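You operate a simulated robot arm through the tools that you are given. There is no shell and no other tool. Be economical: measure what you need, move in short steps, check, and stop when the job is done.

You run a simulated robot arm. Do the job below in one go: nothing can be reset, and whatever is moved stays where it is left.

JOB
Load the purple pad, dab the supply and return seams, close the tub.
Fine: take blue sealant from the open blue tub, cover both ducts' seams whole and put the pad back; the other pads and the white tub stay. Set down upright: what you pick out. A coat counts when it lies all over at full strength: go over it till it gets no stronger.

The check looks at the end state, three seconds after you hand in, the way a careful person would. Anything else that was tipped, shoved, dropped, spilled or broken makes it a failure. Lids that push on must go on centred and level and be pressed home; caps that screw on are set level and turned clockwise until they are tight.

ROBOT AND FRAMES
A 7-joint arm with a two-finger parallel gripper, fixed in place. Base frame: the origin is at the foot of the arm, x ahead of it, y to its left, z up; the work surface is at about z = 0.88. Readings come in m, degrees, newtons and seconds.
With the tool pointing down near the work surface it reaches from about 0.44 to 0.9 m from the base axis. Its first joint turns from -115.0 to 115.0 degrees. Payload 3.91 kg.
The TCP is the grasp point between the finger pads, 0.03 m short of the fingertips. In the tool frame z runs along the fingers and y along their closing line. The gripper opens to 0.11 m. The fingers are 0.02 m wide and 0.01 m thick; the gripper's body (0.048 by 0.112 m) begins 0.055 m behind the TCP.
Orientation is that of the tool frame in the base frame, as [roll, pitch, yaw] about the fixed x, y, z axes, in that order (R = Rz(yaw) Ry(pitch) Rx(roll)). With the fingers straight down and closing along the base's y, the tool's x points along the base's -x, its y along +y and its z along -z.

CONTROLS
- The arm moves only by the tool arm_command. Its argument "deltas" is one flat list of numbers, 7 for each row, row after row: the shift along the base's x, y, z in units of 40 mm (1.0 is 40 mm), then the turn, a rotation vector about the base's x, y, z in units of 8 degrees (1.0 is 8 degrees), then the finger opening in m, from 0 to 0.11. In form: [tx, ty, tz, rx, ry, rz, fingers, tx, ty, tz, rx, ry, rz, fingers, ...]. A call has 1 to 20 rows; each row shifts and turns the commanded pose from where the row before left it. A call with a number of a shift or a turn outside -1 to 1 is refused whole. Rows are played at 5 a second. More than 0.05 m and 8.6 degrees between two rows, or a gripper value outside its range, and nothing of the call is played. A pose out of reach is approached as far as the arm can. The call stops where the force on the tool passes 40 N (or 10 N more than at its start, if that is more) or the arm is blocked; 0.2 s more then pass. Each finger travels about 0.153 m/s and halts on what it meets, pressing with about 36 N; the grip force reading is that of the motor and also rises with nothing between the fingers. The clock runs only during rows and for 0.2 s after the last one: add rows that do not move to give the fingers time. The reply holds the time, the measured pose of the TCP, the force on the tool along the base axes, the opening and the grip force, in the units named above and with some noise, with the torque about the TCP (base axes, N m) and any sound that the robot's microphone picked up.
- Cameras (640 x 400 px; columns grow to the right, rows downward): "scene" is fixed at [0.2027, -0.6486, 1.6986]; the picture's right is [0.86, -0.52, 0.00], its down [-0.32, -0.53, -0.79] and it looks along [0.41, 0.68, -0.61] (base axes); focal length 348 px, centre (320, 200). "wrist" rides on the gripper at [0.072, 0.017, -0.103] in the tool frame; the picture's right is [-0.23, 0.97, 0.00], its down [-0.76, -0.18, -0.62] and it looks along [-0.61, -0.14, 0.78] (tool axes); focal length 222 px, centre (320, 200). There is no depth. A picture from a camera that has moved, and an enlarged one, comes with that camera's place and axes in the base frame and with its lens. The place of the scene camera against the robot may be out by one fixed shift of up to 0.025 m in any direction.
- grab_frame(camera): a new picture of that camera. The clock stands still meanwhile.
- raise_lower(by): slides the trunk up (or, below 0, down) by that many m; the arm rides with it, the base frame stays. It gives what a move gives, with no picture.
- inspect(camera, box): a new picture of the part [left, top, right, bottom] of that camera's present view, enlarged. The clock stands still meanwhile.
- hand_in(): hands the job in; it is judged then, once.

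Work in short steps. Places have to be worked out from the pictures, the camera data and where the tool is seen: move nearer, look again, correct. Check each grasp and each placing, and mend what went wrong. You have 120 turns and 76 pictures in all, those below and enlarged ones among them. Open the gripper and draw the arm clear of the work before you hand the job in, unless the task says otherwise; then end with one line.

The tools are called after "Emit:" as name(argument=value, ...) on one line, values as JSON. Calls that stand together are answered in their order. arm_command: Moves the arm, as the interface text tells. Its arguments: {"type":"object","properties":{"deltas":{"type":"array"}},"required":["deltas"]} The other tools are called the same way: raise_lower (by) slides the trunk up or down; grab_frame (camera) takes a picture; inspect (camera, box) takes an enlarged picture of a part of a camera's view; hand_in () hands the job in.

At the start:

```text
t: 0.0
position: [0.4605, 0.1415, 1.2868]
ee_rot: [-179.9, 0.1, 180.0]
ft_force: [0.3, 0.9, -0.6]
moment: [0.01, 0.01, -0.01]
grip_width: 0.1103
grasp_force: 0.1
trunk travel left (down, up): [-0.875, 0.115]
```

scene: 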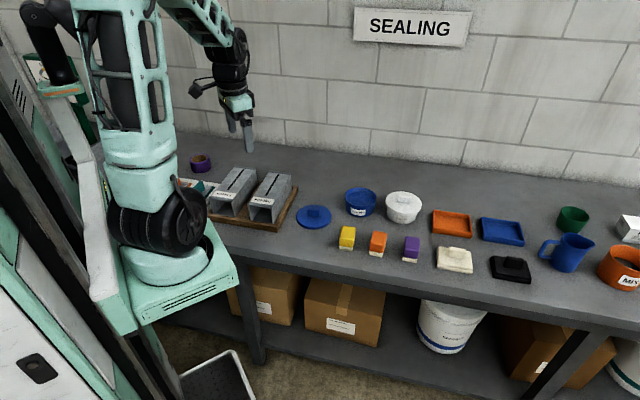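
wrist: 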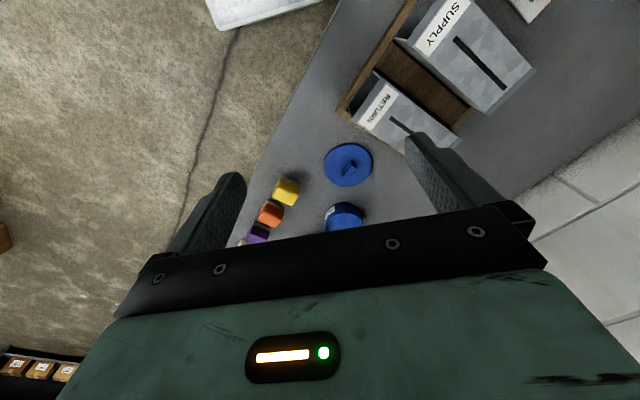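

I start with closer views of the work area: the ducts, the tubs and the pads.

Emit:
inspect(camera="scene", box=[180, 140, 340, 240])

Emit:
inspect(camera="scene", box=[320, 170, 480, 270])

```text
4.00 times, centred on (260, 190) of scene
camera zoom: at [0.2027, -0.6486, 1.6986], right [0.86, -0.52, 0.0], down [-0.32, -0.53, -0.79], along [0.41, 0.68, -0.61], focal length 1390 px, centre (560, 240)
```

zoom: 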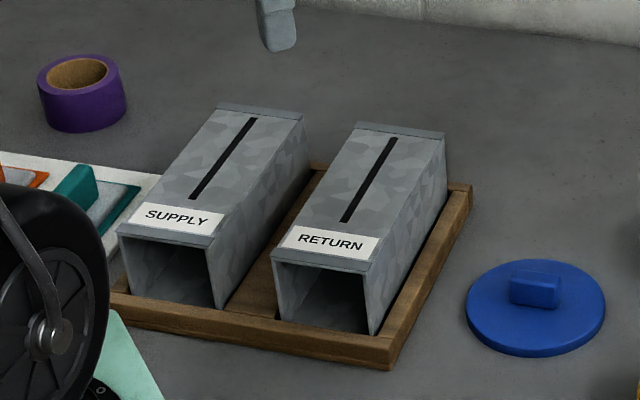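

```text
4.00 times, centred on (400, 220) of scene
camera zoom: at [0.2027, -0.6486, 1.6986], right [0.86, -0.52, 0.0], down [-0.32, -0.53, -0.79], along [0.41, 0.68, -0.61], focal length 1390 px, centre (0, 120)
```

zoom: 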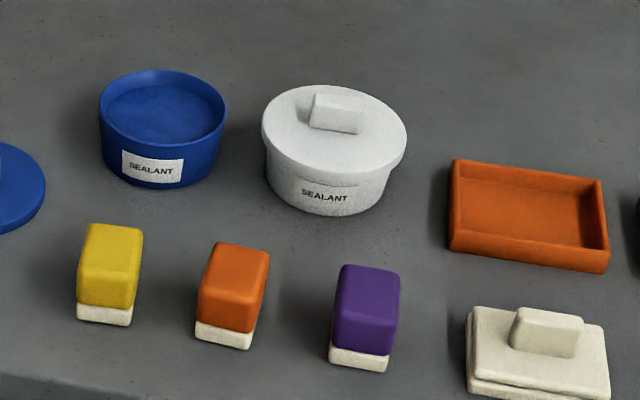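

The pads stand in a row running about 45° across the base frame, with purple near (0.84, -0.14). I move the wrist camera so it looks at the pads.

Emit:
arm_command(deltas=[0.571, -0.857, -0.489, 0, 0, 0, 0.11, 0.571, -0.857, -0.489, 0, 0, 0, 0.11, 0.571, -0.857, -0.489, 0, 0, 0, 0.11, 0.571, -0.857, -0.489, 0, 0, 0, 0.11, 0.571, -0.857, -0.489, 0, 0, 0, 0.11, 0.571, -0.857, -0.489, 0, 0, 0, 0.11, 0.571, -0.857, -0.489, 0, 0, 0, 0.11, 0, 0, 0, 0, 0, 0, 0.11])

Emit:
grab_frame(camera="wrist")

```text
t: 1.8
position: [0.6228, -0.0992, 1.1514]
ee_rot: [180.0, 0.0, -179.9]
ft_force: [-0.1, 0.6, 0.1]
moment: [0.01, 0.01, 0.0]
grip_width: 0.1098
grasp_force: 0.0
trunk travel left (down, up): [-0.875, 0.115]
```

```text
71 pictures are left
camera wrist: at [0.5501, -0.0825, 1.2526], right [0.23, 0.97, 0.0], down [0.76, -0.18, 0.62], along [0.61, -0.14, -0.78], focal length 222 px, centre (320, 200)
```

wrist: 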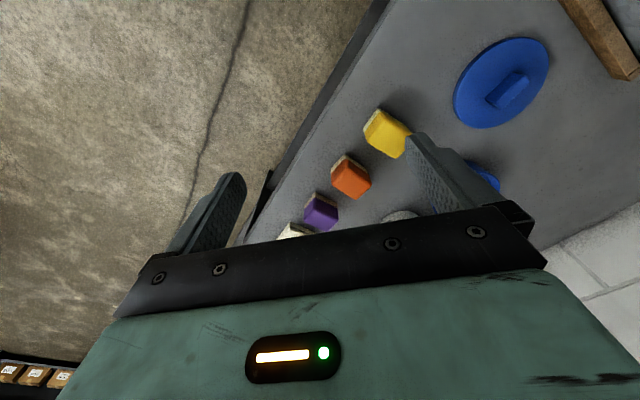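

Purple appears around (0.82, -0.145). I yaw the tool −44° so it lines up with the bench and move in for a closer, square view.

Emit:
arm_command(deltas=[0.383, 0.2875, -0.2083, 0, 0, -0.92, 0.11, 0.383, 0.2875, -0.2083, 0, 0, -0.92, 0.11, 0.383, 0.2875, -0.2083, 0, 0, -0.92, 0.11, 0.383, 0.2875, -0.2083, 0, 0, -0.92, 0.11, 0.383, 0.2875, -0.2083, 0, 0, -0.92, 0.11, 0.383, 0.2875, -0.2083, 0, 0, -0.92, 0.11, 0, 0, 0, 0, 0, 0, 0.11])

Emit:
grab_frame(camera="wrist")

```text
t: 3.4
position: [0.7129, -0.0287, 1.0988]
ee_rot: [-179.9, 0.1, 135.7]
ft_force: [0.1, -0.9, -0.1]
moment: [0.01, -0.01, 0.03]
grip_width: 0.1099
grasp_force: 0.1
trunk travel left (down, up): [-0.875, 0.115]
```

```text
70 pictures are left
camera wrist: at [0.6719, 0.0333, 1.2004], right [0.84, 0.54, 0.0], down [0.42, -0.66, 0.62], along [0.34, -0.52, -0.78], focal length 222 px, centre (320, 200)
```

wrist: 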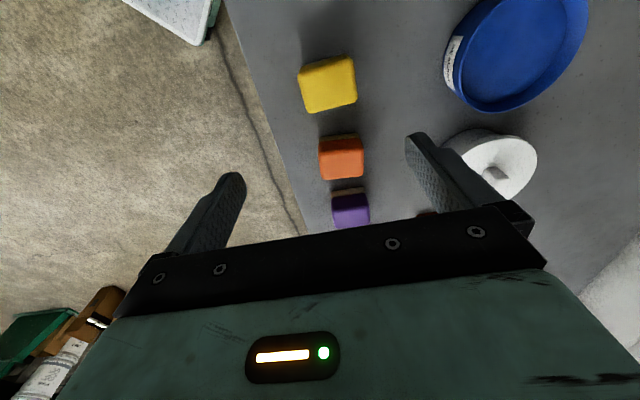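

Purple's centre is near (0.836, -0.131). I move closer to measure it better.

Emit:
arm_command(deltas=[0.7125, -0.45, -0.625, 0, 0, 0, 0.11, 0.7125, -0.45, -0.625, 0, 0, 0, 0.11, 0, 0, 0, 0, 0, 0, 0.11])

Emit:
grab_frame(camera="wrist")

Emit:
grab_frame(camera="scene")

```text
t: 4.2
position: [0.7654, -0.0628, 1.0482]
ee_rot: [179.9, -0.1, 135.8]
ft_force: [0.6, -0.1, -0.2]
moment: [0.04, 0.01, 0.01]
grip_width: 0.1099
grasp_force: 0.2
trunk travel left (down, up): [-0.875, 0.115]
```

```text
69 pictures are left
camera wrist: at [0.7255, -0.0008, 1.1506], right [0.84, 0.54, 0.0], down [0.42, -0.66, 0.62], along [0.34, -0.52, -0.78], focal length 222 px, centre (320, 200)
```

wrist: 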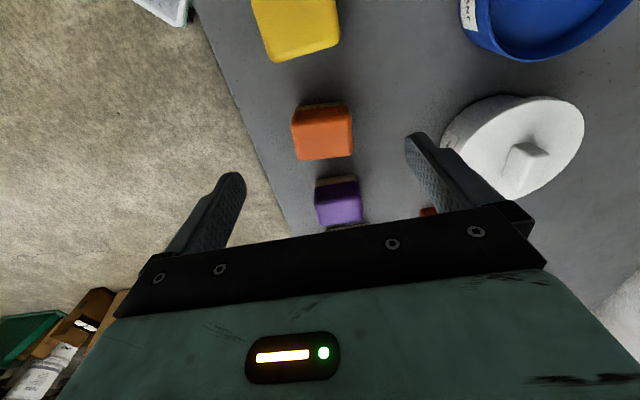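

```text
68 pictures are left
```

scene: 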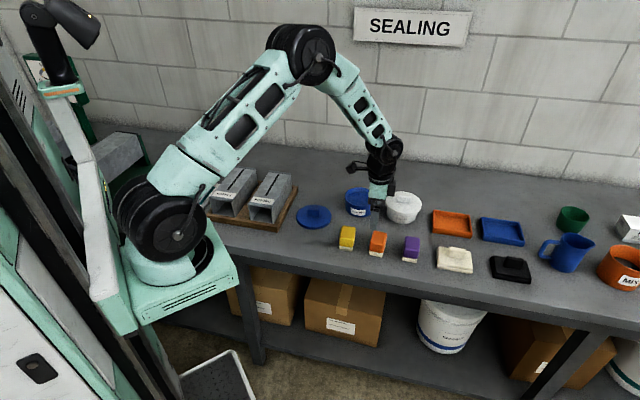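

I zoom in on the purple pad in both cameras to get its shape and height.

Emit:
inspect(camera="scene", box=[330, 215, 450, 275])

Emit:
inspect(camera="wrist", box=[260, 90, 420, 240])

```text
5.33 times, centred on (390, 245) of scene
camera zoom: at [0.2027, -0.6486, 1.6986], right [0.86, -0.52, 0.0], down [-0.32, -0.53, -0.79], along [0.41, 0.68, -0.61], focal length 1854 px, centre (-53, -40)
```

zoom: 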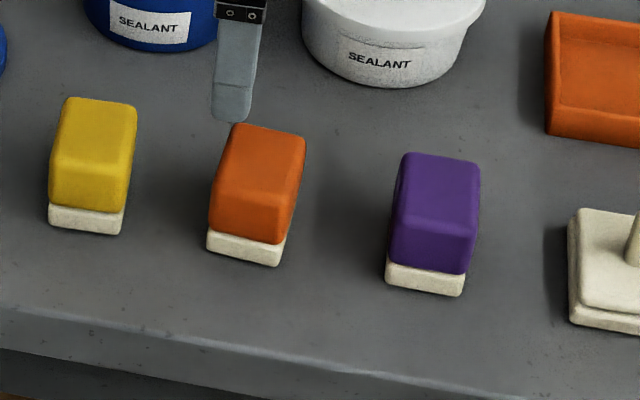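

```text
2.67 times, centred on (340, 165) of wrist
camera zoom: at [0.7255, -0.0008, 1.1506], right [0.84, 0.54, 0.0], down [0.42, -0.66, 0.62], along [0.34, -0.52, -0.78], focal length 592 px, centre (267, 293)
```

zoom: 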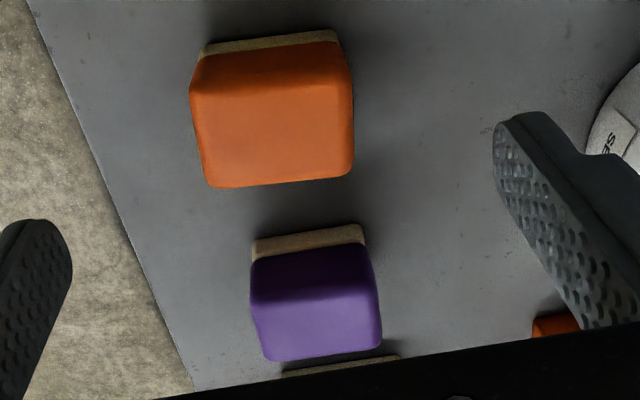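

The block is about 0.045 × 0.057 m and 0.052 m tall, with its top near z 0.932 and its centre near (0.85, -0.145). I move above it with the fingertips still clear and check alignment.

Emit:
arm_command(deltas=[0.688, -0.668, -0.4, 0, 0, -0.06, 0.11, 0.688, -0.668, -0.4, 0, 0, -0.06, 0.11, 0.688, -0.668, -0.4, 0, 0, -0.06, 0.11, 0, 0, 0, 0, 0, 0, 0.11])

Emit:
grab_frame(camera="wrist")

Emit:
inspect(camera="scene", box=[350, 180, 470, 275])

```text
t: 5.2
position: [0.8496, -0.1459, 1.0018]
ee_rot: [-179.9, 0.1, 134.4]
ft_force: [-0.6, -0.3, -0.8]
moment: [-0.02, 0.01, -0.01]
grip_width: 0.1099
grasp_force: 0.1
trunk travel left (down, up): [-0.875, 0.115]
```

```text
65 pictures are left
camera wrist: at [0.811, -0.0825, 1.1035], right [0.85, 0.52, 0.0], down [0.41, -0.67, 0.62], along [0.32, -0.53, -0.78], focal length 222 px, centre (320, 200)
```

wrist: 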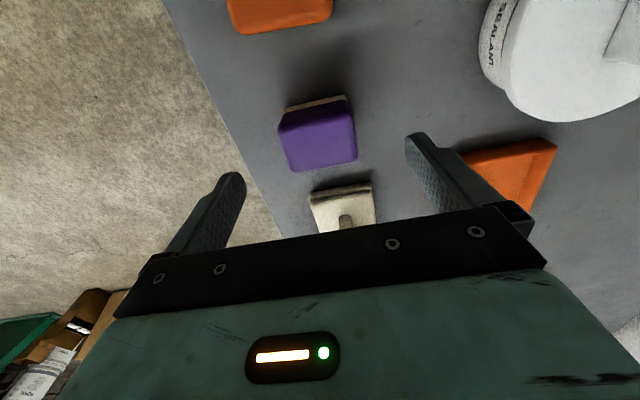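

```text
4.21 times, centred on (410, 228) of scene
camera zoom: at [0.2027, -0.6486, 1.6986], right [0.86, -0.52, 0.0], down [-0.32, -0.53, -0.79], along [0.41, 0.68, -0.61], focal length 1464 px, centre (-59, 84)
```

zoom: 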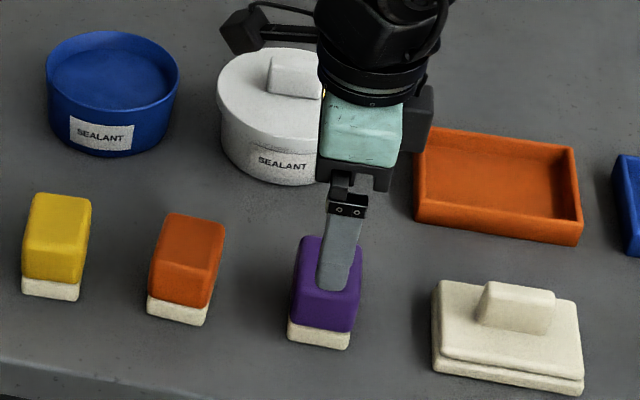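

The view puts the block's centre at (0.848, -0.147), square to the gripper. I descend to TCP z≈0.932, which puts the tips just above the sponge, and close.

Emit:
arm_command(deltas=[-0.02, -0.01, -0.6, 0, 0, 0, 0.11, -0.02, -0.01, -0.6, 0, 0, 0, 0.11, 0, 0, -0.54, 0, 0, 0, 0.11, 0, 0, 0, 0, 0, 0, 0.11])

Emit:
inspect(camera="scene", box=[350, 180, 470, 275])

```text
t: 6.2
position: [0.8465, -0.1461, 0.9314]
ee_rot: [-179.9, 0.0, 134.4]
ft_force: [-0.6, -0.2, 0.7]
moment: [-0.01, -0.02, 0.0]
grip_width: 0.1101
grasp_force: 0.1
trunk travel left (down, up): [-0.875, 0.115]
```

```text
4.21 times, centred on (410, 228) of scene
camera zoom: at [0.2027, -0.6486, 1.6986], right [0.86, -0.52, 0.0], down [-0.32, -0.53, -0.79], along [0.41, 0.68, -0.61], focal length 1464 px, centre (-59, 84)
```

zoom: 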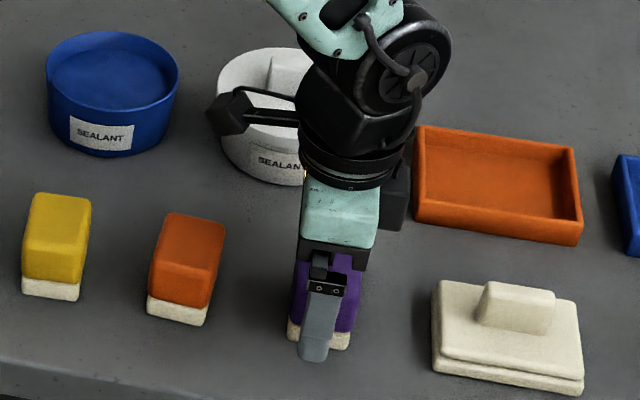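

The fingers straddle the block, so I close.

Emit:
arm_command(deltas=[0, 0, 0, 0, 0, 0, 0.08, 0, 0, 0, 0, 0, 0, 0.06, 0, 0, 0, 0, 0, 0, 0.045, 0, 0, 0, 0, 0, 0, 0.045])

Emit:
inspect(camera="scene", box=[350, 180, 470, 275])

```text
t: 7.2
position: [0.8468, -0.1452, 0.931]
ee_rot: [-180.0, 0.0, 134.4]
ft_force: [0.6, -0.2, -0.4]
moment: [0.04, 0.03, -0.01]
grip_width: 0.0614
grasp_force: 36.0
trunk travel left (down, up): [-0.875, 0.115]
```

```text
4.21 times, centred on (410, 228) of scene
camera zoom: at [0.2027, -0.6486, 1.6986], right [0.86, -0.52, 0.0], down [-0.32, -0.53, -0.79], along [0.41, 0.68, -0.61], focal length 1464 px, centre (-59, 84)
```

zoom: 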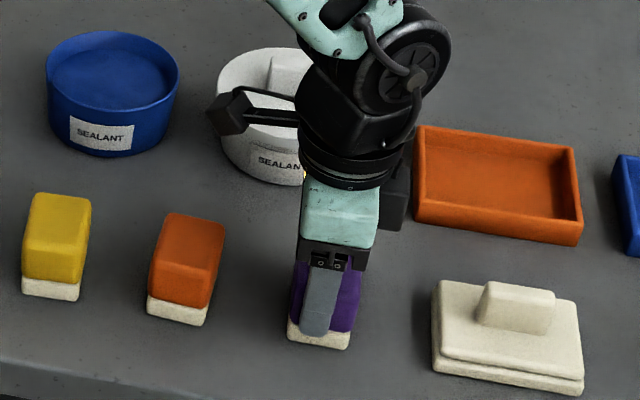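

The pad is gripped (width 0.061, home pose (0.847, -0.145), TCP z 0.931, yaw 134.4). I lift it and carry it toward the blue tub at about (0.849, 0.125).

Emit:
arm_command(deltas=[0, 0, 0.4, 0, 0, 0, 0.045, 0, 0, 0.9, 0, 0, 0, 0.045, 0, 0, 0.9, 0, 0, 0, 0.045, 0, 0, 0.9, 0, 0, 0, 0.045, 0, 0, 0.65, 0, 0, 0, 0.045, -0.081, 0.931, 0.125, 0, 0, 0, 0.045, -0.081, 0.931, 0.125, 0, 0, 0, 0.045, -0.081, 0.931, 0.125, 0, 0, 0, 0.045, -0.081, 0.931, 0.125, 0, 0, 0, 0.045, -0.081, 0.931, 0.125, 0, 0, 0, 0.045, -0.081, 0.931, 0.125, 0, 0, 0, 0.045, -0.081, 0.931, 0.125, 0, 0, 0, 0.045, -0.081, 0.931, 0.125, 0, 0, 0, 0.045, 0, 0, 0, 0, 0, 0, 0.045])

Emit:
grab_frame(camera="wrist")

Emit:
grab_frame(camera="scene")

```text
t: 10.2
position: [0.8243, 0.1515, 1.1212]
ee_rot: [-180.0, 0.0, 134.4]
ft_force: [-0.7, -0.5, -1.2]
moment: [0.01, 0.03, 0.01]
grip_width: 0.0613
grasp_force: 36.1
trunk travel left (down, up): [-0.875, 0.115]
```

```text
61 pictures are left
camera wrist: at [0.7856, 0.214, 1.2224], right [0.85, 0.52, 0.0], down [0.41, -0.67, 0.62], along [0.32, -0.53, -0.78], focal length 222 px, centre (320, 200)
```

wrist: 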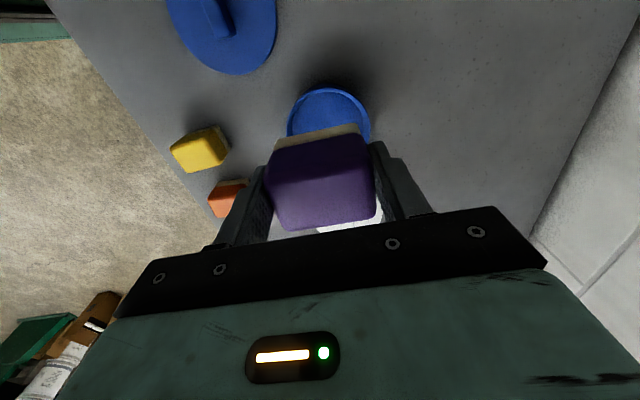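

```text
60 pictures are left
```

scene: 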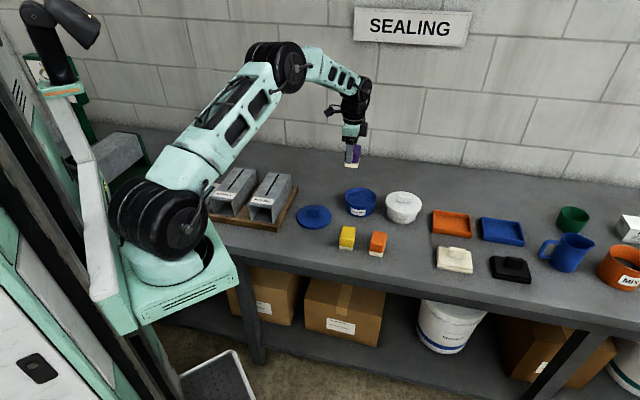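

The tub rim's centre triangulates to (0.852, 0.126) with a radius of about 0.055. I go over it and come down to just above the rim.

Emit:
arm_command(deltas=[0.69, -0.637, -0.3, 0, 0, 0, 0.045, 0, 0, -0.9, 0, 0, 0, 0.045, 0, 0, -0.9, 0, 0, 0, 0.045, 0, 0, -0.5, 0, 0, 0, 0.045, 0, 0, 0, 0, 0, 0, 0.045])

Emit:
inspect(camera="scene", box=[320, 150, 440, 240])

Emit:
grab_frame(camera="wrist")

```text
t: 11.4
position: [0.8521, 0.1235, 1.0146]
ee_rot: [180.0, 0.1, 134.4]
ft_force: [0.0, 0.3, -1.2]
moment: [0.0, 0.0, 0.03]
grip_width: 0.0612
grasp_force: 35.8
trunk travel left (down, up): [-0.875, 0.115]
```

```text
4.44 times, centred on (380, 195) of scene
camera zoom: at [0.2027, -0.6486, 1.6986], right [0.86, -0.52, 0.0], down [-0.32, -0.53, -0.79], along [0.41, 0.68, -0.61], focal length 1545 px, centre (53, 222)
```

zoom: 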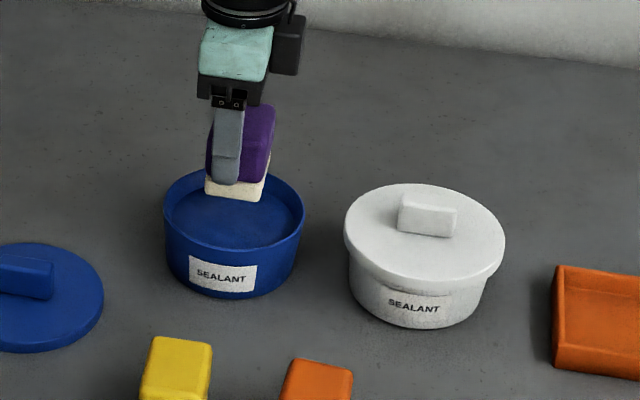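

```text
58 pictures are left
camera wrist: at [0.8127, 0.1871, 1.117], right [0.85, 0.52, 0.0], down [0.41, -0.67, 0.62], along [0.32, -0.53, -0.78], focal length 222 px, centre (320, 200)
```

wrist: 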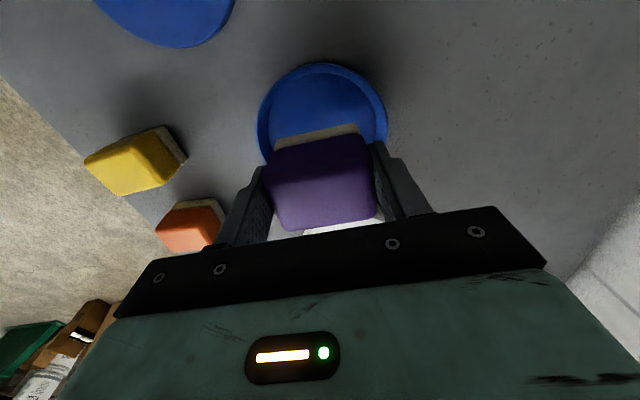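

The rim fit gives centre (0.8536, 0.1226) and radius 0.055, so the pad is well centred. I descend into the tub.

Emit:
arm_command(deltas=[0, 0, -0.5, 0, 0, 0, 0.045, 0, 0, -0.25, 0, 0, 0, 0.045, 0, 0, -0.12, 0, 0, 0, 0.045, 0, 0, 0, 0, 0, 0, 0.045])

Emit:
inspect(camera="scene", box=[320, 150, 440, 240])

```text
t: 12.4
position: [0.851, 0.124, 0.9802]
ee_rot: [180.0, -0.1, 134.4]
ft_force: [-0.1, 0.3, -0.7]
moment: [-0.02, 0.03, -0.02]
grip_width: 0.0613
grasp_force: 36.2
trunk travel left (down, up): [-0.875, 0.115]
```

```text
4.44 times, centred on (380, 195) of scene
camera zoom: at [0.2027, -0.6486, 1.6986], right [0.86, -0.52, 0.0], down [-0.32, -0.53, -0.79], along [0.41, 0.68, -0.61], focal length 1545 px, centre (53, 222)
```

zoom: 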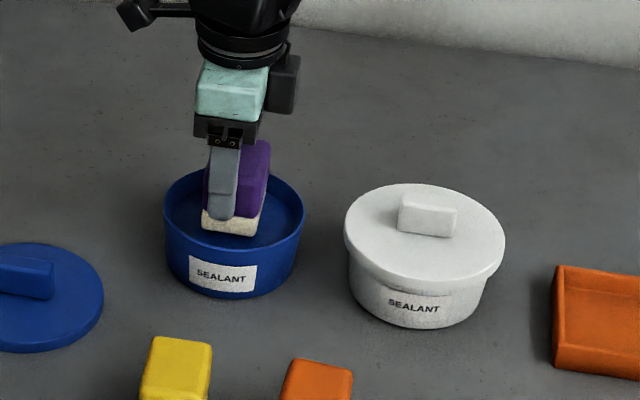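

Still no contact. I keep descending in small steps and watch the force.

Emit:
arm_command(deltas=[0, 0, -0.12, 0, 0, 0, 0.045, 0, 0, -0.12, 0, 0, 0, 0.045, 0, 0, 0, 0, 0, 0, 0.045])

Emit:
arm_command(deltas=[0, 0, -0.1, 0, 0, 0, 0.045, 0, 0, 0, 0, 0, 0, 0.045])

```text
t: 13.2
position: [0.8506, 0.1255, 0.9717]
ee_rot: [179.9, 0.2, 134.5]
ft_force: [-0.5, -1.4, 8.8]
moment: [-0.21, 0.2, -0.02]
grip_width: 0.0615
grasp_force: 36.8
trunk travel left (down, up): [-0.875, 0.115]
```

```text
t: 13.8
position: [0.8512, 0.1261, 0.97]
ee_rot: [179.7, 0.2, 134.4]
ft_force: [0.0, -3.9, 26.2]
moment: [-0.19, 0.12, -0.06]
grip_width: 0.062
grasp_force: 35.9
trunk travel left (down, up): [-0.875, 0.115]
```

Contact came at TCP z≈0.972, and the force is now 26 N. I lift out and check the sponge.

Emit:
arm_command(deltas=[0, 0, 0.1, 0, 0, 0, 0.045, 0, 0, 0.5, 0, 0, 0, 0.045, 0, 0, 0.9, 0, 0, 0, 0.045, 0, 0, 0.9, 0, 0, 0, 0.045, 0, 0, 0, 0, 0, 0, 0.045])

Emit:
inspect(camera="scene", box=[320, 140, 440, 220])

```text
t: 15.0
position: [0.8513, 0.126, 1.0646]
ee_rot: [-179.9, 0.0, 134.5]
ft_force: [0.4, 0.4, -1.2]
moment: [0.0, -0.01, -0.04]
grip_width: 0.0616
grasp_force: 36.6
trunk travel left (down, up): [-0.875, 0.115]
```

```text
5.00 times, centred on (380, 180) of scene
camera zoom: at [0.2027, -0.6486, 1.6986], right [0.86, -0.52, 0.0], down [-0.32, -0.53, -0.79], along [0.41, 0.68, -0.61], focal length 1738 px, centre (20, 300)
```

zoom: 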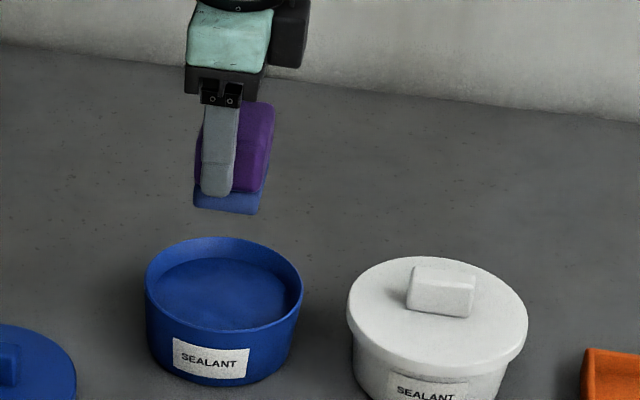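

The sponge is fully blue. I carry it to a vantage point above the ducts to measure the seams.

Emit:
arm_command(deltas=[-0.77, 0.655, 0.26, 0, 0, 0, 0.045, -0.77, 0.655, 0.26, 0, 0, 0, 0.045, -0.77, 0.655, 0.26, 0, 0, 0, 0.045, -0.77, 0.655, 0.26, 0, 0, 0, 0.045, -0.77, 0.655, 0.26, 0, 0, 0, 0.045, -0.77, 0.655, 0.26, 0, 0, 0, 0.045, -0.77, 0.655, 0.26, 0, 0, 0, 0.045, -0.77, 0.655, 0.26, 0, 0, 0, 0.045, -0.77, 0.655, 0.26, 0, 0, 0, 0.045, -0.77, 0.655, 0.26, 0, 0, 0, 0.045, -0.77, 0.655, 0.26, 0, 0, 0, 0.045, -0.77, 0.655, 0.26, 0, 0, 0, 0.045, -0.77, 0.655, 0.26, 0, 0, 0, 0.045, 0, 0, 0, 0, 0, 0, 0.045])

Emit:
grab_frame(camera="wrist")

Emit:
grab_frame(camera="scene")

```text
t: 18.0
position: [0.4509, 0.4676, 1.2008]
ee_rot: [180.0, 0.1, 134.4]
ft_force: [-1.6, 0.8, -0.9]
moment: [-0.03, 0.04, -0.02]
grip_width: 0.0615
grasp_force: 36.5
trunk travel left (down, up): [-0.875, 0.115]
```

```text
55 pictures are left
camera wrist: at [0.4133, 0.5299, 1.3037], right [0.85, 0.52, 0.0], down [0.41, -0.67, 0.62], along [0.32, -0.53, -0.78], focal length 222 px, centre (320, 200)
```

wrist: 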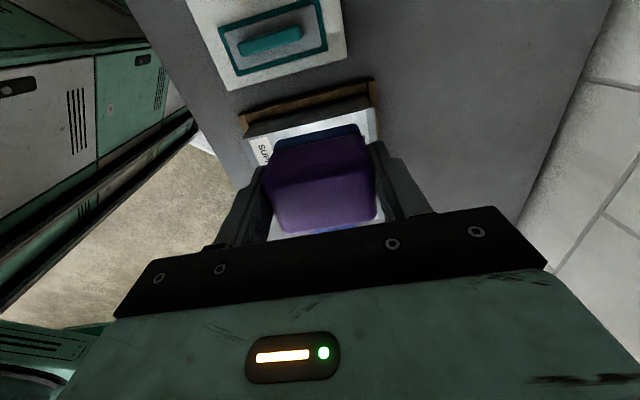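

```text
54 pictures are left
```

scene: 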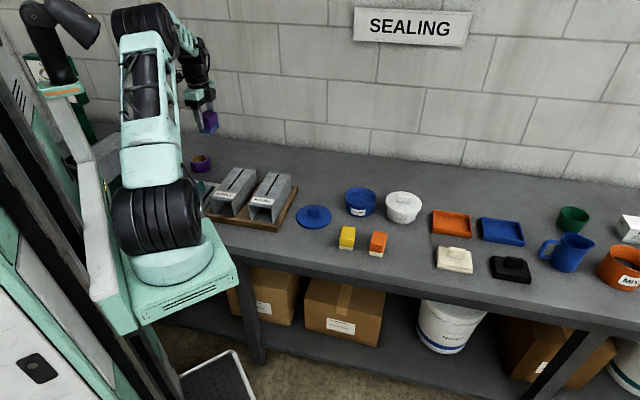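

The pad hides the supply duct, so I shift along the bench to bring both ducts into the clear part of the wrist view.

Emit:
arm_command(deltas=[0.71, -0.7, 0, 0, 0, 0, 0.045, 0.71, -0.7, 0, 0, 0, 0, 0.045, 0, 0, 0, 0, 0, 0, 0.045])

Emit:
grab_frame(camera="wrist")

Emit:
arm_command(deltas=[0.71, -0.7, 0, 0, 0, 0, 0.045, 0.71, -0.7, 0, 0, 0, 0, 0.045, 0.71, -0.7, 0, 0, 0, 0, 0.045, 0, 0, 0, 0, 0, 0, 0.045])

Emit:
grab_frame(camera="wrist")

```text
t: 18.8
position: [0.5088, 0.4127, 1.1999]
ee_rot: [180.0, 0.1, 134.5]
ft_force: [0.3, -0.2, -0.1]
moment: [0.01, 0.01, -0.02]
grip_width: 0.0613
grasp_force: 36.2
trunk travel left (down, up): [-0.875, 0.115]
```

```text
53 pictures are left
camera wrist: at [0.47, 0.4763, 1.3007], right [0.85, 0.52, 0.0], down [0.41, -0.67, 0.62], along [0.32, -0.53, -0.78], focal length 222 px, centre (320, 200)
```

wrist: 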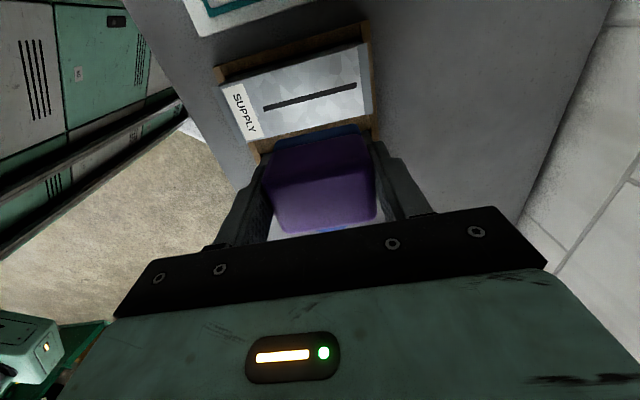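

```text
t: 19.8
position: [0.5946, 0.3275, 1.1996]
ee_rot: [180.0, -0.1, 134.5]
ft_force: [0.4, -0.1, -1.0]
moment: [0.02, -0.01, 0.0]
grip_width: 0.0612
grasp_force: 36.0
trunk travel left (down, up): [-0.875, 0.115]
```

```text
52 pictures are left
camera wrist: at [0.5556, 0.3906, 1.3015], right [0.85, 0.52, 0.0], down [0.41, -0.67, 0.62], along [0.32, -0.53, -0.78], focal length 222 px, centre (320, 200)
```

wrist: 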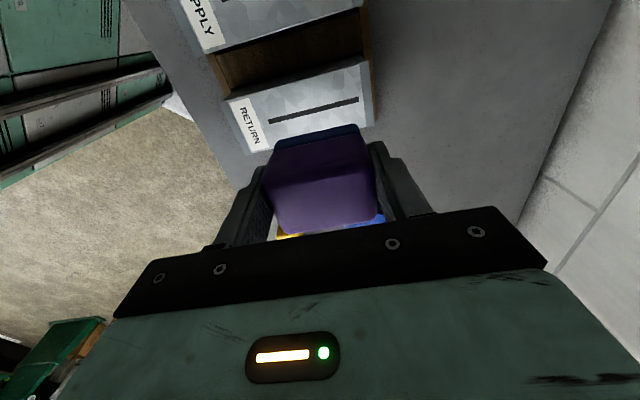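

Triangulating over the views, the duct tops are at z≈0.978. The return seam centre is (0.597, 0.301) and the supply seam centre is (0.499, 0.402). Both run along 45° and are about 0.13 m long. I start with return at its near end and stop just above it.

Emit:
arm_command(deltas=[-0.1425, -0.324, -0.9625, 0, 0, 0, 0.045, -0.1425, -0.324, -0.9625, 0, 0, 0, 0.045, -0.1425, -0.324, -0.9625, 0, 0, 0, 0.045, -0.1425, -0.324, -0.85, 0, 0, 0, 0.045, 0, 0, 0, 0, 0, 0, 0.045])

Emit:
grab_frame(camera="wrist")

Emit:
inspect(camera="scene", box=[190, 130, 310, 240])

```text
t: 21.0
position: [0.5688, 0.2741, 1.0497]
ee_rot: [180.0, 0.1, 134.4]
ft_force: [-0.6, 0.2, 0.1]
moment: [0.0, 0.02, -0.01]
grip_width: 0.0613
grasp_force: 36.1
trunk travel left (down, up): [-0.875, 0.115]
```

```text
51 pictures are left
camera wrist: at [0.5295, 0.3374, 1.1525], right [0.85, 0.52, 0.0], down [0.41, -0.67, 0.62], along [0.32, -0.53, -0.78], focal length 222 px, centre (320, 200)
```

wrist: 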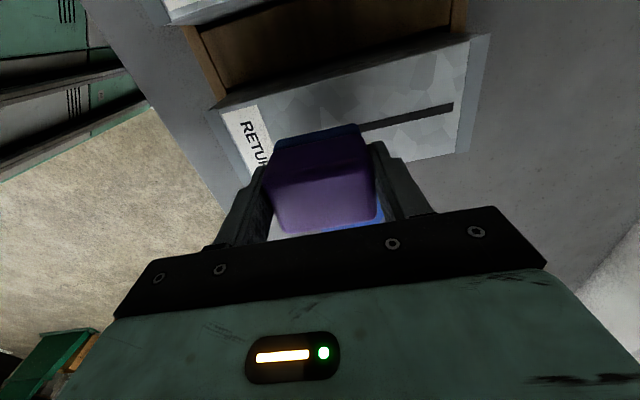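

```text
3.64 times, centred on (250, 185) of scene
camera zoom: at [0.2027, -0.6486, 1.6986], right [0.86, -0.52, 0.0], down [-0.32, -0.53, -0.79], along [0.41, 0.68, -0.61], focal length 1264 px, centre (574, 254)
```

zoom: 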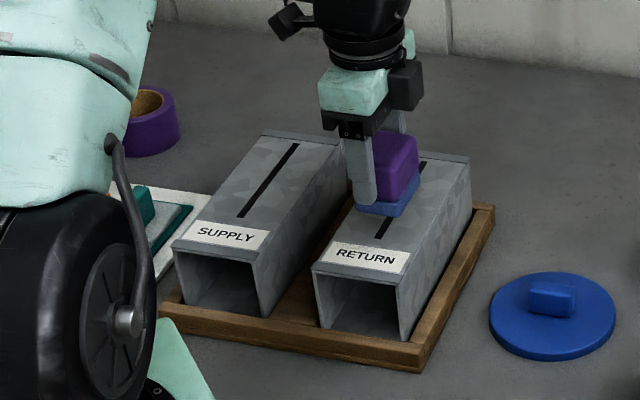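

The far end checks at (0.640, 0.347), matching. I descend to contact in small steps.

Emit:
arm_command(deltas=[0.07, 0.04, -0.25, 0, 0, 0, 0.045, 0, 0, -0.125, 0, 0, 0, 0.045, 0, 0, -0.075, 0, 0, 0, 0.045, 0, 0, 0, 0, 0, 0, 0.045])

```text
t: 22.0
position: [0.5724, 0.2747, 1.0318]
ee_rot: [179.9, 0.0, 134.4]
ft_force: [-0.4, -0.2, -0.6]
moment: [-0.01, -0.03, -0.01]
grip_width: 0.0613
grasp_force: 36.2
trunk travel left (down, up): [-0.875, 0.115]
```

Emit:
arm_command(deltas=[0, 0, -0.075, 0, 0, 0, 0.045, 0, 0, -0.075, 0, 0, 0, 0.045, 0, 0, 0, 0, 0, 0, 0.045])

```text
t: 22.8
position: [0.5717, 0.2754, 1.0277]
ee_rot: [180.0, 0.1, 134.5]
ft_force: [-0.3, -0.4, -0.6]
moment: [0.01, -0.01, -0.02]
grip_width: 0.0613
grasp_force: 36.0
trunk travel left (down, up): [-0.875, 0.115]
```

Still no contact (z 1.0277), so I continue down.

Emit:
arm_command(deltas=[0, 0, -0.06, 0, 0, 0, 0.045, 0, 0, -0.06, 0, 0, 0, 0.045, 0, 0, 0, 0, 0, 0, 0.045])

```text
t: 23.6
position: [0.5726, 0.2768, 1.0213]
ee_rot: [180.0, -0.1, 134.4]
ft_force: [-2.6, -1.3, 12.4]
moment: [-0.2, 0.11, 0.03]
grip_width: 0.0615
grasp_force: 36.0
trunk travel left (down, up): [-0.875, 0.115]
```

Contact at 12 N. I make three overlapping dabs along the seam, then lift and look.

Emit:
arm_command(deltas=[0, 0, 0.2, 0, 0, 0, 0.045, 0.6375, 0.6375, 0, 0, 0, 0, 0.045, 0, 0, -0.2, 0, 0, 0, 0.045, 0, 0, 0, 0, 0, 0, 0.045, 0, 0, 0.2, 0, 0, 0, 0.045, 0.6375, 0.6375, 0, 0, 0, 0, 0.045, 0, 0, -0.2, 0, 0, 0, 0.045, 0, 0, 0, 0, 0, 0, 0.045])

Emit:
arm_command(deltas=[0, 0, 0.5, 0, 0, 0, 0.045, 0.5, -0.5, 0.5, 0, 0, 0, 0.045, 0.7, -0.7, 0.1, 0, 0, 0, 0.045, 0, 0, 0, 0, 0, 0, 0.045])

Emit:
grab_frame(camera="wrist")

Emit:
inspect(camera="scene", box=[190, 130, 310, 240])

```text
t: 25.4
position: [0.6237, 0.3279, 1.0225]
ee_rot: [-180.0, 0.0, 134.4]
ft_force: [-0.1, 0.7, 5.2]
moment: [-0.06, -0.01, 0.01]
grip_width: 0.0613
grasp_force: 35.8
trunk travel left (down, up): [-0.875, 0.115]
```

```text
t: 26.4
position: [0.6738, 0.2776, 1.0675]
ee_rot: [180.0, 0.0, 134.3]
ft_force: [-0.5, 0.1, -0.6]
moment: [0.03, 0.05, 0.03]
grip_width: 0.0615
grasp_force: 35.6
trunk travel left (down, up): [-0.875, 0.115]
```

```text
49 pictures are left
camera wrist: at [0.6337, 0.3408, 1.1689], right [0.85, 0.52, 0.0], down [0.41, -0.67, 0.62], along [0.32, -0.53, -0.78], focal length 222 px, centre (320, 200)
```

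wrist: 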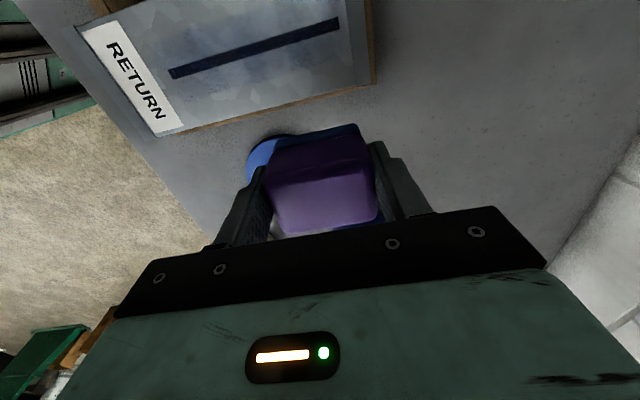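

```text
3.64 times, centred on (250, 185) of scene
camera zoom: at [0.2027, -0.6486, 1.6986], right [0.86, -0.52, 0.0], down [-0.32, -0.53, -0.79], along [0.41, 0.68, -0.61], focal length 1264 px, centre (574, 254)
```

zoom: 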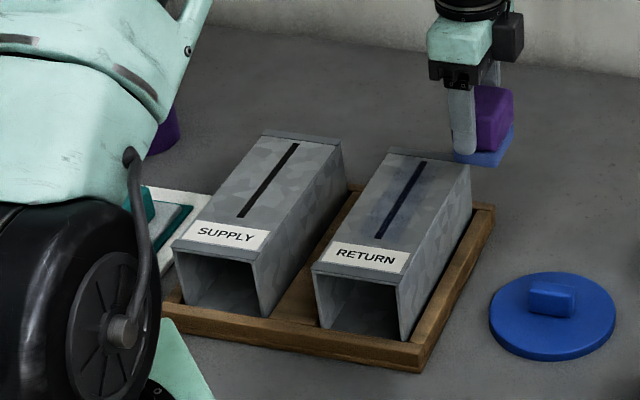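

The seam picked up a blue tint. I go back over it with five closer dabs, pressed slightly deeper.

Emit:
arm_command(deltas=[-0.7, 0.7, -0.1, 0, 0, 0, 0.045, -0.5, 0.5, -0.5, 0, 0, 0, 0.045, 0, 0, -0.53, 0, 0, 0, 0.045, 0, 0, 0, 0, 0, 0, 0.045, 0, 0, 0.2, 0, 0, 0, 0.045, -0.32, -0.32, 0, 0, 0, 0, 0.045, 0, 0, -0.2, 0, 0, 0, 0.045, 0, 0, 0, 0, 0, 0, 0.045, 0, 0, 0.2, 0, 0, 0, 0.045, -0.32, -0.32, 0, 0, 0, 0, 0.045, 0, 0, -0.2, 0, 0, 0, 0.045, 0, 0, 0, 0, 0, 0, 0.045, 0, 0, 0.2, 0, 0, 0, 0.045, -0.32, -0.32, 0, 0, 0, 0, 0.045, 0, 0, -0.2, 0, 0, 0, 0.045, 0, 0, 0, 0, 0, 0, 0.045, 0, 0, 0.2, 0, 0, 0, 0.045, -0.32, -0.32, 0, 0, 0, 0, 0.045, 0, 0, -0.2, 0, 0, 0, 0.045, 0, 0, 0, 0, 0, 0, 0.045])

Emit:
arm_command(deltas=[0, 0, 0.5, 0, 0, 0, 0.045, 0.6, 0.6, 0.5, 0, 0, 0, 0.045, 0.68, 0.68, 0, 0, 0, 0, 0.045, 0.5, -0.5, 0, 0, 0, 0, 0.045, 0.7, -0.7, 0.1, 0, 0, 0, 0.045, 0, 0, 0, 0, 0, 0, 0.045])

Emit:
inspect(camera="wrist", box=[60, 0, 400, 150])

Emit:
inspect(camera="scene", box=[220, 150, 320, 215])

```text
t: 30.6
position: [0.5724, 0.2777, 1.022]
ee_rot: [179.9, 0.0, 134.4]
ft_force: [-2.4, -3.2, 20.9]
moment: [-0.35, 0.16, -0.02]
grip_width: 0.0608
grasp_force: 36.2
trunk travel left (down, up): [-0.875, 0.115]
```

```text
t: 32.0
position: [0.6708, 0.2783, 1.0629]
ee_rot: [179.9, 0.0, 134.4]
ft_force: [-1.0, 0.8, -1.3]
moment: [-0.01, -0.01, 0.04]
grip_width: 0.0614
grasp_force: 35.4
trunk travel left (down, up): [-0.875, 0.115]
```

```text
1.88 times, centred on (230, 75) of wrist
camera zoom: at [0.6313, 0.3413, 1.1654], right [0.85, 0.52, 0.0], down [0.41, -0.67, 0.62], along [0.32, -0.53, -0.78], focal length 418 px, centre (489, 435)
```

zoom: 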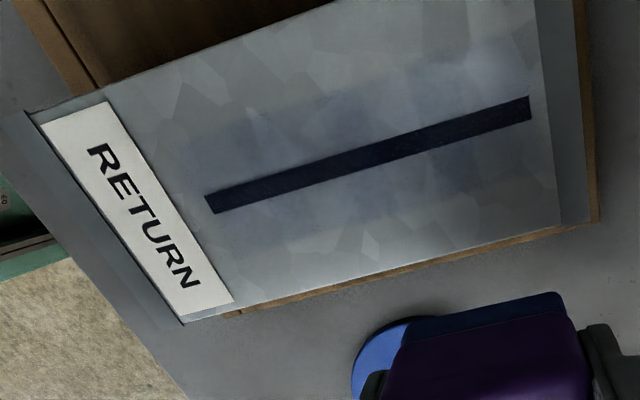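

```text
6.15 times, centred on (270, 182) of scene
camera zoom: at [0.2027, -0.6486, 1.6986], right [0.86, -0.52, 0.0], down [-0.32, -0.53, -0.79], along [0.41, 0.68, -0.61], focal length 2139 px, centre (628, 308)
```

zoom: 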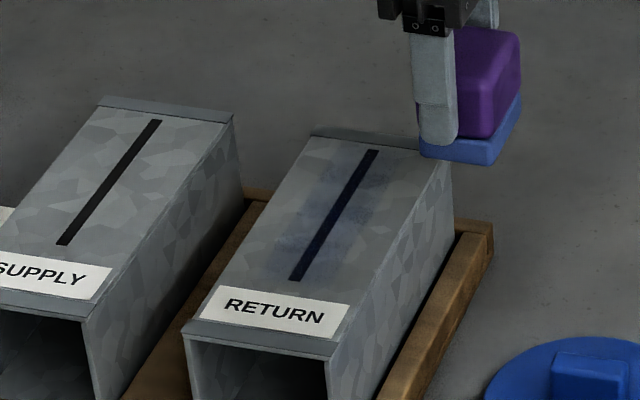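

The tint is still faint. I try light back-and-forth strokes in contact, watching the lateral force so the duct isn't pushed.

Emit:
arm_command(deltas=[-0.7, 0.7, -0.1, 0, 0, 0, 0.045, -0.5, 0.5, -0.3, 0, 0, 0, 0.045, 0, 0, -0.5, 0, 0, 0, 0.045, 0, 0, -0.13, 0, 0, 0, 0.045, 0, 0, 0, 0, 0, 0, 0.045, -0.2, -0.2, 0, 0, 0, 0, 0.045])

Emit:
arm_command(deltas=[-0.3, -0.3, 0, 0, 0, 0, 0.045, -0.3, -0.3, 0, 0, 0, 0, 0.045, -0.3, -0.3, 0, 0, 0, 0, 0.045, -0.18, -0.18, 0, 0, 0, 0, 0.045])

Emit:
inspect(camera="scene", box=[190, 130, 310, 240])

```text
t: 33.4
position: [0.6159, 0.3174, 1.0227]
ee_rot: [-180.0, 0.0, 134.4]
ft_force: [0.2, -0.1, -1.9]
moment: [-0.01, -0.01, 0.0]
grip_width: 0.0614
grasp_force: 36.3
trunk travel left (down, up): [-0.875, 0.115]
```

```text
t: 34.4
position: [0.5734, 0.2762, 1.0227]
ee_rot: [-180.0, -0.1, 134.4]
ft_force: [0.9, 0.4, -0.4]
moment: [-0.01, 0.02, -0.02]
grip_width: 0.0614
grasp_force: 36.0
trunk travel left (down, up): [-0.875, 0.115]
```

```text
3.64 times, centred on (250, 185) of scene
camera zoom: at [0.2027, -0.6486, 1.6986], right [0.86, -0.52, 0.0], down [-0.32, -0.53, -0.79], along [0.41, 0.68, -0.61], focal length 1264 px, centre (574, 254)
```

zoom: 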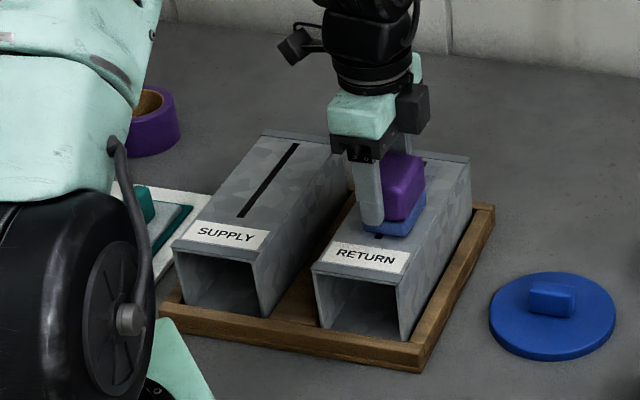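

I wasn't quite touching. I lower 1.5 mm and stroke one short distance.

Emit:
arm_command(deltas=[0, 0, -0.045, 0, 0, 0, 0.045, 0, 0, 0, 0, 0, 0, 0.045])

Emit:
arm_command(deltas=[0.3, 0.3, 0, 0, 0, 0, 0.045, 0.3, 0.3, 0, 0, 0, 0, 0.045])

```text
t: 35.0
position: [0.5727, 0.277, 1.0212]
ee_rot: [-179.9, 0.0, 134.4]
ft_force: [-0.7, 0.7, 2.4]
moment: [-0.02, 0.01, 0.0]
grip_width: 0.0612
grasp_force: 35.8
trunk travel left (down, up): [-0.875, 0.115]
```

```text
t: 35.6
position: [0.5968, 0.2995, 1.0204]
ee_rot: [179.8, 0.0, 134.4]
ft_force: [-3.1, -2.7, 15.4]
moment: [-0.24, 0.25, 0.02]
grip_width: 0.0612
grasp_force: 36.2
trunk travel left (down, up): [-0.875, 0.115]
```

Normal force is 15 N and lateral 4 N, which is gentle. I run several strokes and then check.

Emit:
arm_command(deltas=[0.34, 0.34, 0.01, 0, 0, 0, 0.045, 0.34, 0.34, 0, 0, 0, 0, 0.045, -0.34, -0.34, 0, 0, 0, 0, 0.045, -0.34, -0.34, 0, 0, 0, 0, 0.045, -0.34, -0.34, 0, 0, 0, 0, 0.045, -0.3, -0.3, 0, 0, 0, 0, 0.045, 0.34, 0.34, 0, 0, 0, 0, 0.045, 0.34, 0.34, 0, 0, 0, 0, 0.045, 0.34, 0.34, 0, 0, 0, 0, 0.045, 0.3, 0.3, 0, 0, 0, 0, 0.045, 0, 0, 0, 0, 0, 0, 0.045])

Emit:
arm_command(deltas=[0, 0, 0.5, 0, 0, 0, 0.045, 0.5, -0.5, 0.5, 0, 0, 0, 0.045, 0.7, -0.7, 0.1, 0, 0, 0, 0.045, 0, 0, 0, 0, 0, 0, 0.045])

Emit:
inspect(camera="wrist", box=[60, 0, 400, 150])

Emit:
inspect(camera="scene", box=[220, 150, 320, 215])

```text
t: 38.0
position: [0.6247, 0.3272, 1.021]
ee_rot: [180.0, 0.0, 134.6]
ft_force: [-2.1, -1.8, 9.9]
moment: [-0.12, 0.11, -0.01]
grip_width: 0.0612
grasp_force: 36.4
trunk travel left (down, up): [-0.875, 0.115]
```

```text
t: 39.0
position: [0.675, 0.2776, 1.066]
ee_rot: [-180.0, 0.0, 134.4]
ft_force: [0.1, 0.2, -0.6]
moment: [0.02, -0.02, -0.02]
grip_width: 0.0612
grasp_force: 36.0
trunk travel left (down, up): [-0.875, 0.115]
```

```text
1.88 times, centred on (230, 75) of wrist
camera zoom: at [0.6362, 0.3406, 1.167], right [0.85, 0.52, 0.0], down [0.41, -0.67, 0.62], along [0.32, -0.53, -0.78], focal length 418 px, centre (489, 435)
```

zoom: 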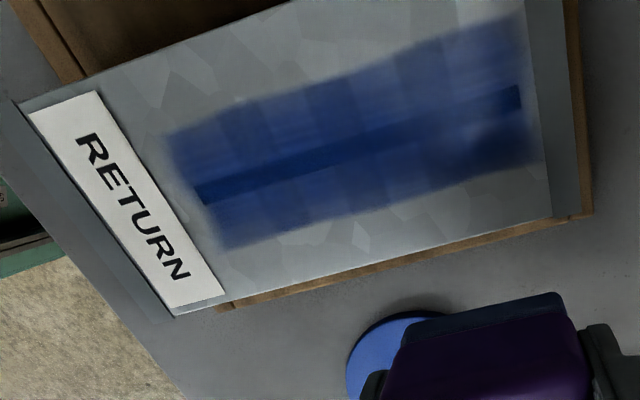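

```text
6.15 times, centred on (270, 182) of scene
camera zoom: at [0.2027, -0.6486, 1.6986], right [0.86, -0.52, 0.0], down [-0.32, -0.53, -0.79], along [0.41, 0.68, -0.61], focal length 2139 px, centre (628, 308)
```

zoom: 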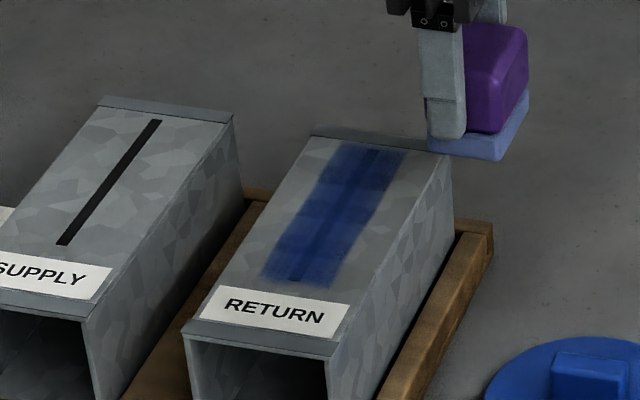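

Rubbing works very well and the duct hasn't moved. The pad is fading, so I reload with a light rub in the tub.

Emit:
arm_command(deltas=[0.74, -0.642, 0.05, 0, 0, 0, 0.045, 0.74, -0.642, 0, 0, 0, 0, 0.045, 0.74, -0.642, 0, 0, 0, 0, 0.045, 0.74, -0.642, 0, 0, 0, 0, 0.045, 0.74, -0.642, 0, 0, 0, 0, 0.045, 0.74, -0.642, 0, 0, 0, 0, 0.045, 0, 0, 0, 0, 0, 0, 0.045])

```text
t: 40.6
position: [0.8469, 0.1221, 1.0676]
ee_rot: [-179.9, 0.0, 134.5]
ft_force: [0.1, 0.1, -1.9]
moment: [0.01, 0.0, -0.02]
grip_width: 0.0612
grasp_force: 36.2
trunk travel left (down, up): [-0.875, 0.115]
```

Emit:
arm_command(deltas=[0.12, 0.03, -0.8, 0, 0, 0, 0.045, 0, 0, -0.8, 0, 0, 0, 0.045, 0, 0, -0.5, 0, 0, 0, 0.045, 0, 0, -0.25, 0, 0, 0, 0.045, 0, 0, -0.07, 0, 0, 0, 0.045, 0.1, 0.1, 0, 0, 0, 0, 0.045, -0.1, -0.1, 0, 0, 0, 0, 0.045, -0.1, -0.1, 0, 0, 0, 0, 0.045, 0.1, 0.1, 0, 0, 0, 0, 0.045, 0, 0, 0, 0, 0, 0, 0.045])

```text
t: 42.8
position: [0.8548, 0.126, 0.9722]
ee_rot: [-180.0, 0.0, 134.4]
ft_force: [-0.5, -0.7, -1.0]
moment: [0.0, -0.02, -0.04]
grip_width: 0.0613
grasp_force: 36.1
trunk travel left (down, up): [-0.875, 0.115]
```

Emit:
arm_command(deltas=[-0.05, -0.05, -0.06, 0, 0, 0, 0.045, 0, 0, 0, 0, 0, 0, 0.045, 0.08, 0.08, 0, 0, 0, 0, 0.045, -0.08, -0.08, 0, 0, 0, 0, 0.045, -0.08, -0.08, 0, 0, 0, 0, 0.045, 0.08, 0.08, 0, 0, 0, 0, 0.045, 0, 0, 0, 0, 0, 0, 0.045])

```text
t: 44.4
position: [0.853, 0.1213, 0.9687]
ee_rot: [-180.0, 0.1, 134.3]
ft_force: [-3.6, -4.8, 19.1]
moment: [-0.25, 0.21, 0.0]
grip_width: 0.0614
grasp_force: 35.8
trunk travel left (down, up): [-0.875, 0.115]
```

Contact with 19 N. I lift and return to above the return duct's far end.

Emit:
arm_command(deltas=[0, 0, 0.6, 0, 0, 0, 0.045, 0, 0, 0.9, 0, 0, 0, 0.045, 0, 0, 0.95, 0, 0, 0, 0.045, -0.7125, 0.6475, 0, 0, 0, 0, 0.045, -0.7125, 0.6475, 0, 0, 0, 0, 0.045, -0.7125, 0.6475, 0, 0, 0, 0, 0.045, -0.7125, 0.6475, 0, 0, 0, 0, 0.045, -0.7125, 0.6475, 0, 0, 0, 0, 0.045, -0.7125, 0.6475, 0, 0, 0, 0, 0.045, -0.7125, 0.6475, 0, 0, 0, 0, 0.045, -0.7125, 0.6475, 0, 0, 0, 0, 0.045, 0, 0, 0, 0, 0, 0, 0.045])

Emit:
inspect(camera="scene", box=[200, 130, 420, 240])

```text
t: 47.0
position: [0.6257, 0.3314, 1.0658]
ee_rot: [180.0, 0.0, 134.4]
ft_force: [-0.4, -0.3, -0.9]
moment: [-0.02, 0.01, -0.01]
grip_width: 0.0611
grasp_force: 36.0
trunk travel left (down, up): [-0.875, 0.115]
```

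```text
2.91 times, centred on (310, 185) of scene
camera zoom: at [0.2027, -0.6486, 1.6986], right [0.86, -0.52, 0.0], down [-0.32, -0.53, -0.79], along [0.41, 0.68, -0.61], focal length 1011 px, centre (349, 244)
```

zoom: 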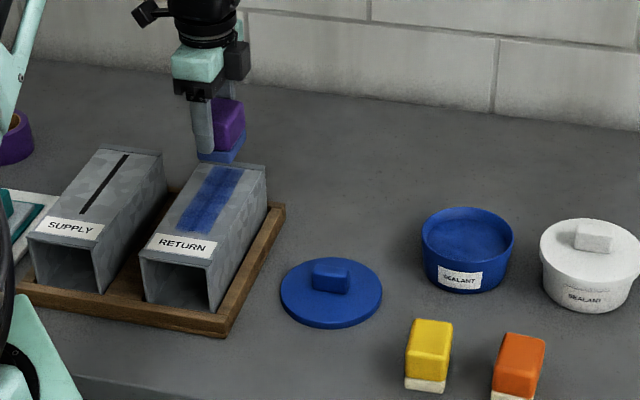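

I descend onto the seam and stroke end to end.

Emit:
arm_command(deltas=[0, -0.02, -0.5, 0, 0, 0, 0.045, 0, 0, -0.5, 0, 0, 0, 0.045, 0, 0, -0.11, 0, 0, 0, 0.045, 0, 0, 0, 0, 0, 0, 0.045])

```text
t: 48.0
position: [0.6255, 0.3298, 1.0221]
ee_rot: [-179.9, 0.0, 134.3]
ft_force: [0.2, -0.4, -0.3]
moment: [-0.01, 0.02, 0.03]
grip_width: 0.0614
grasp_force: 35.9
trunk travel left (down, up): [-0.875, 0.115]
```

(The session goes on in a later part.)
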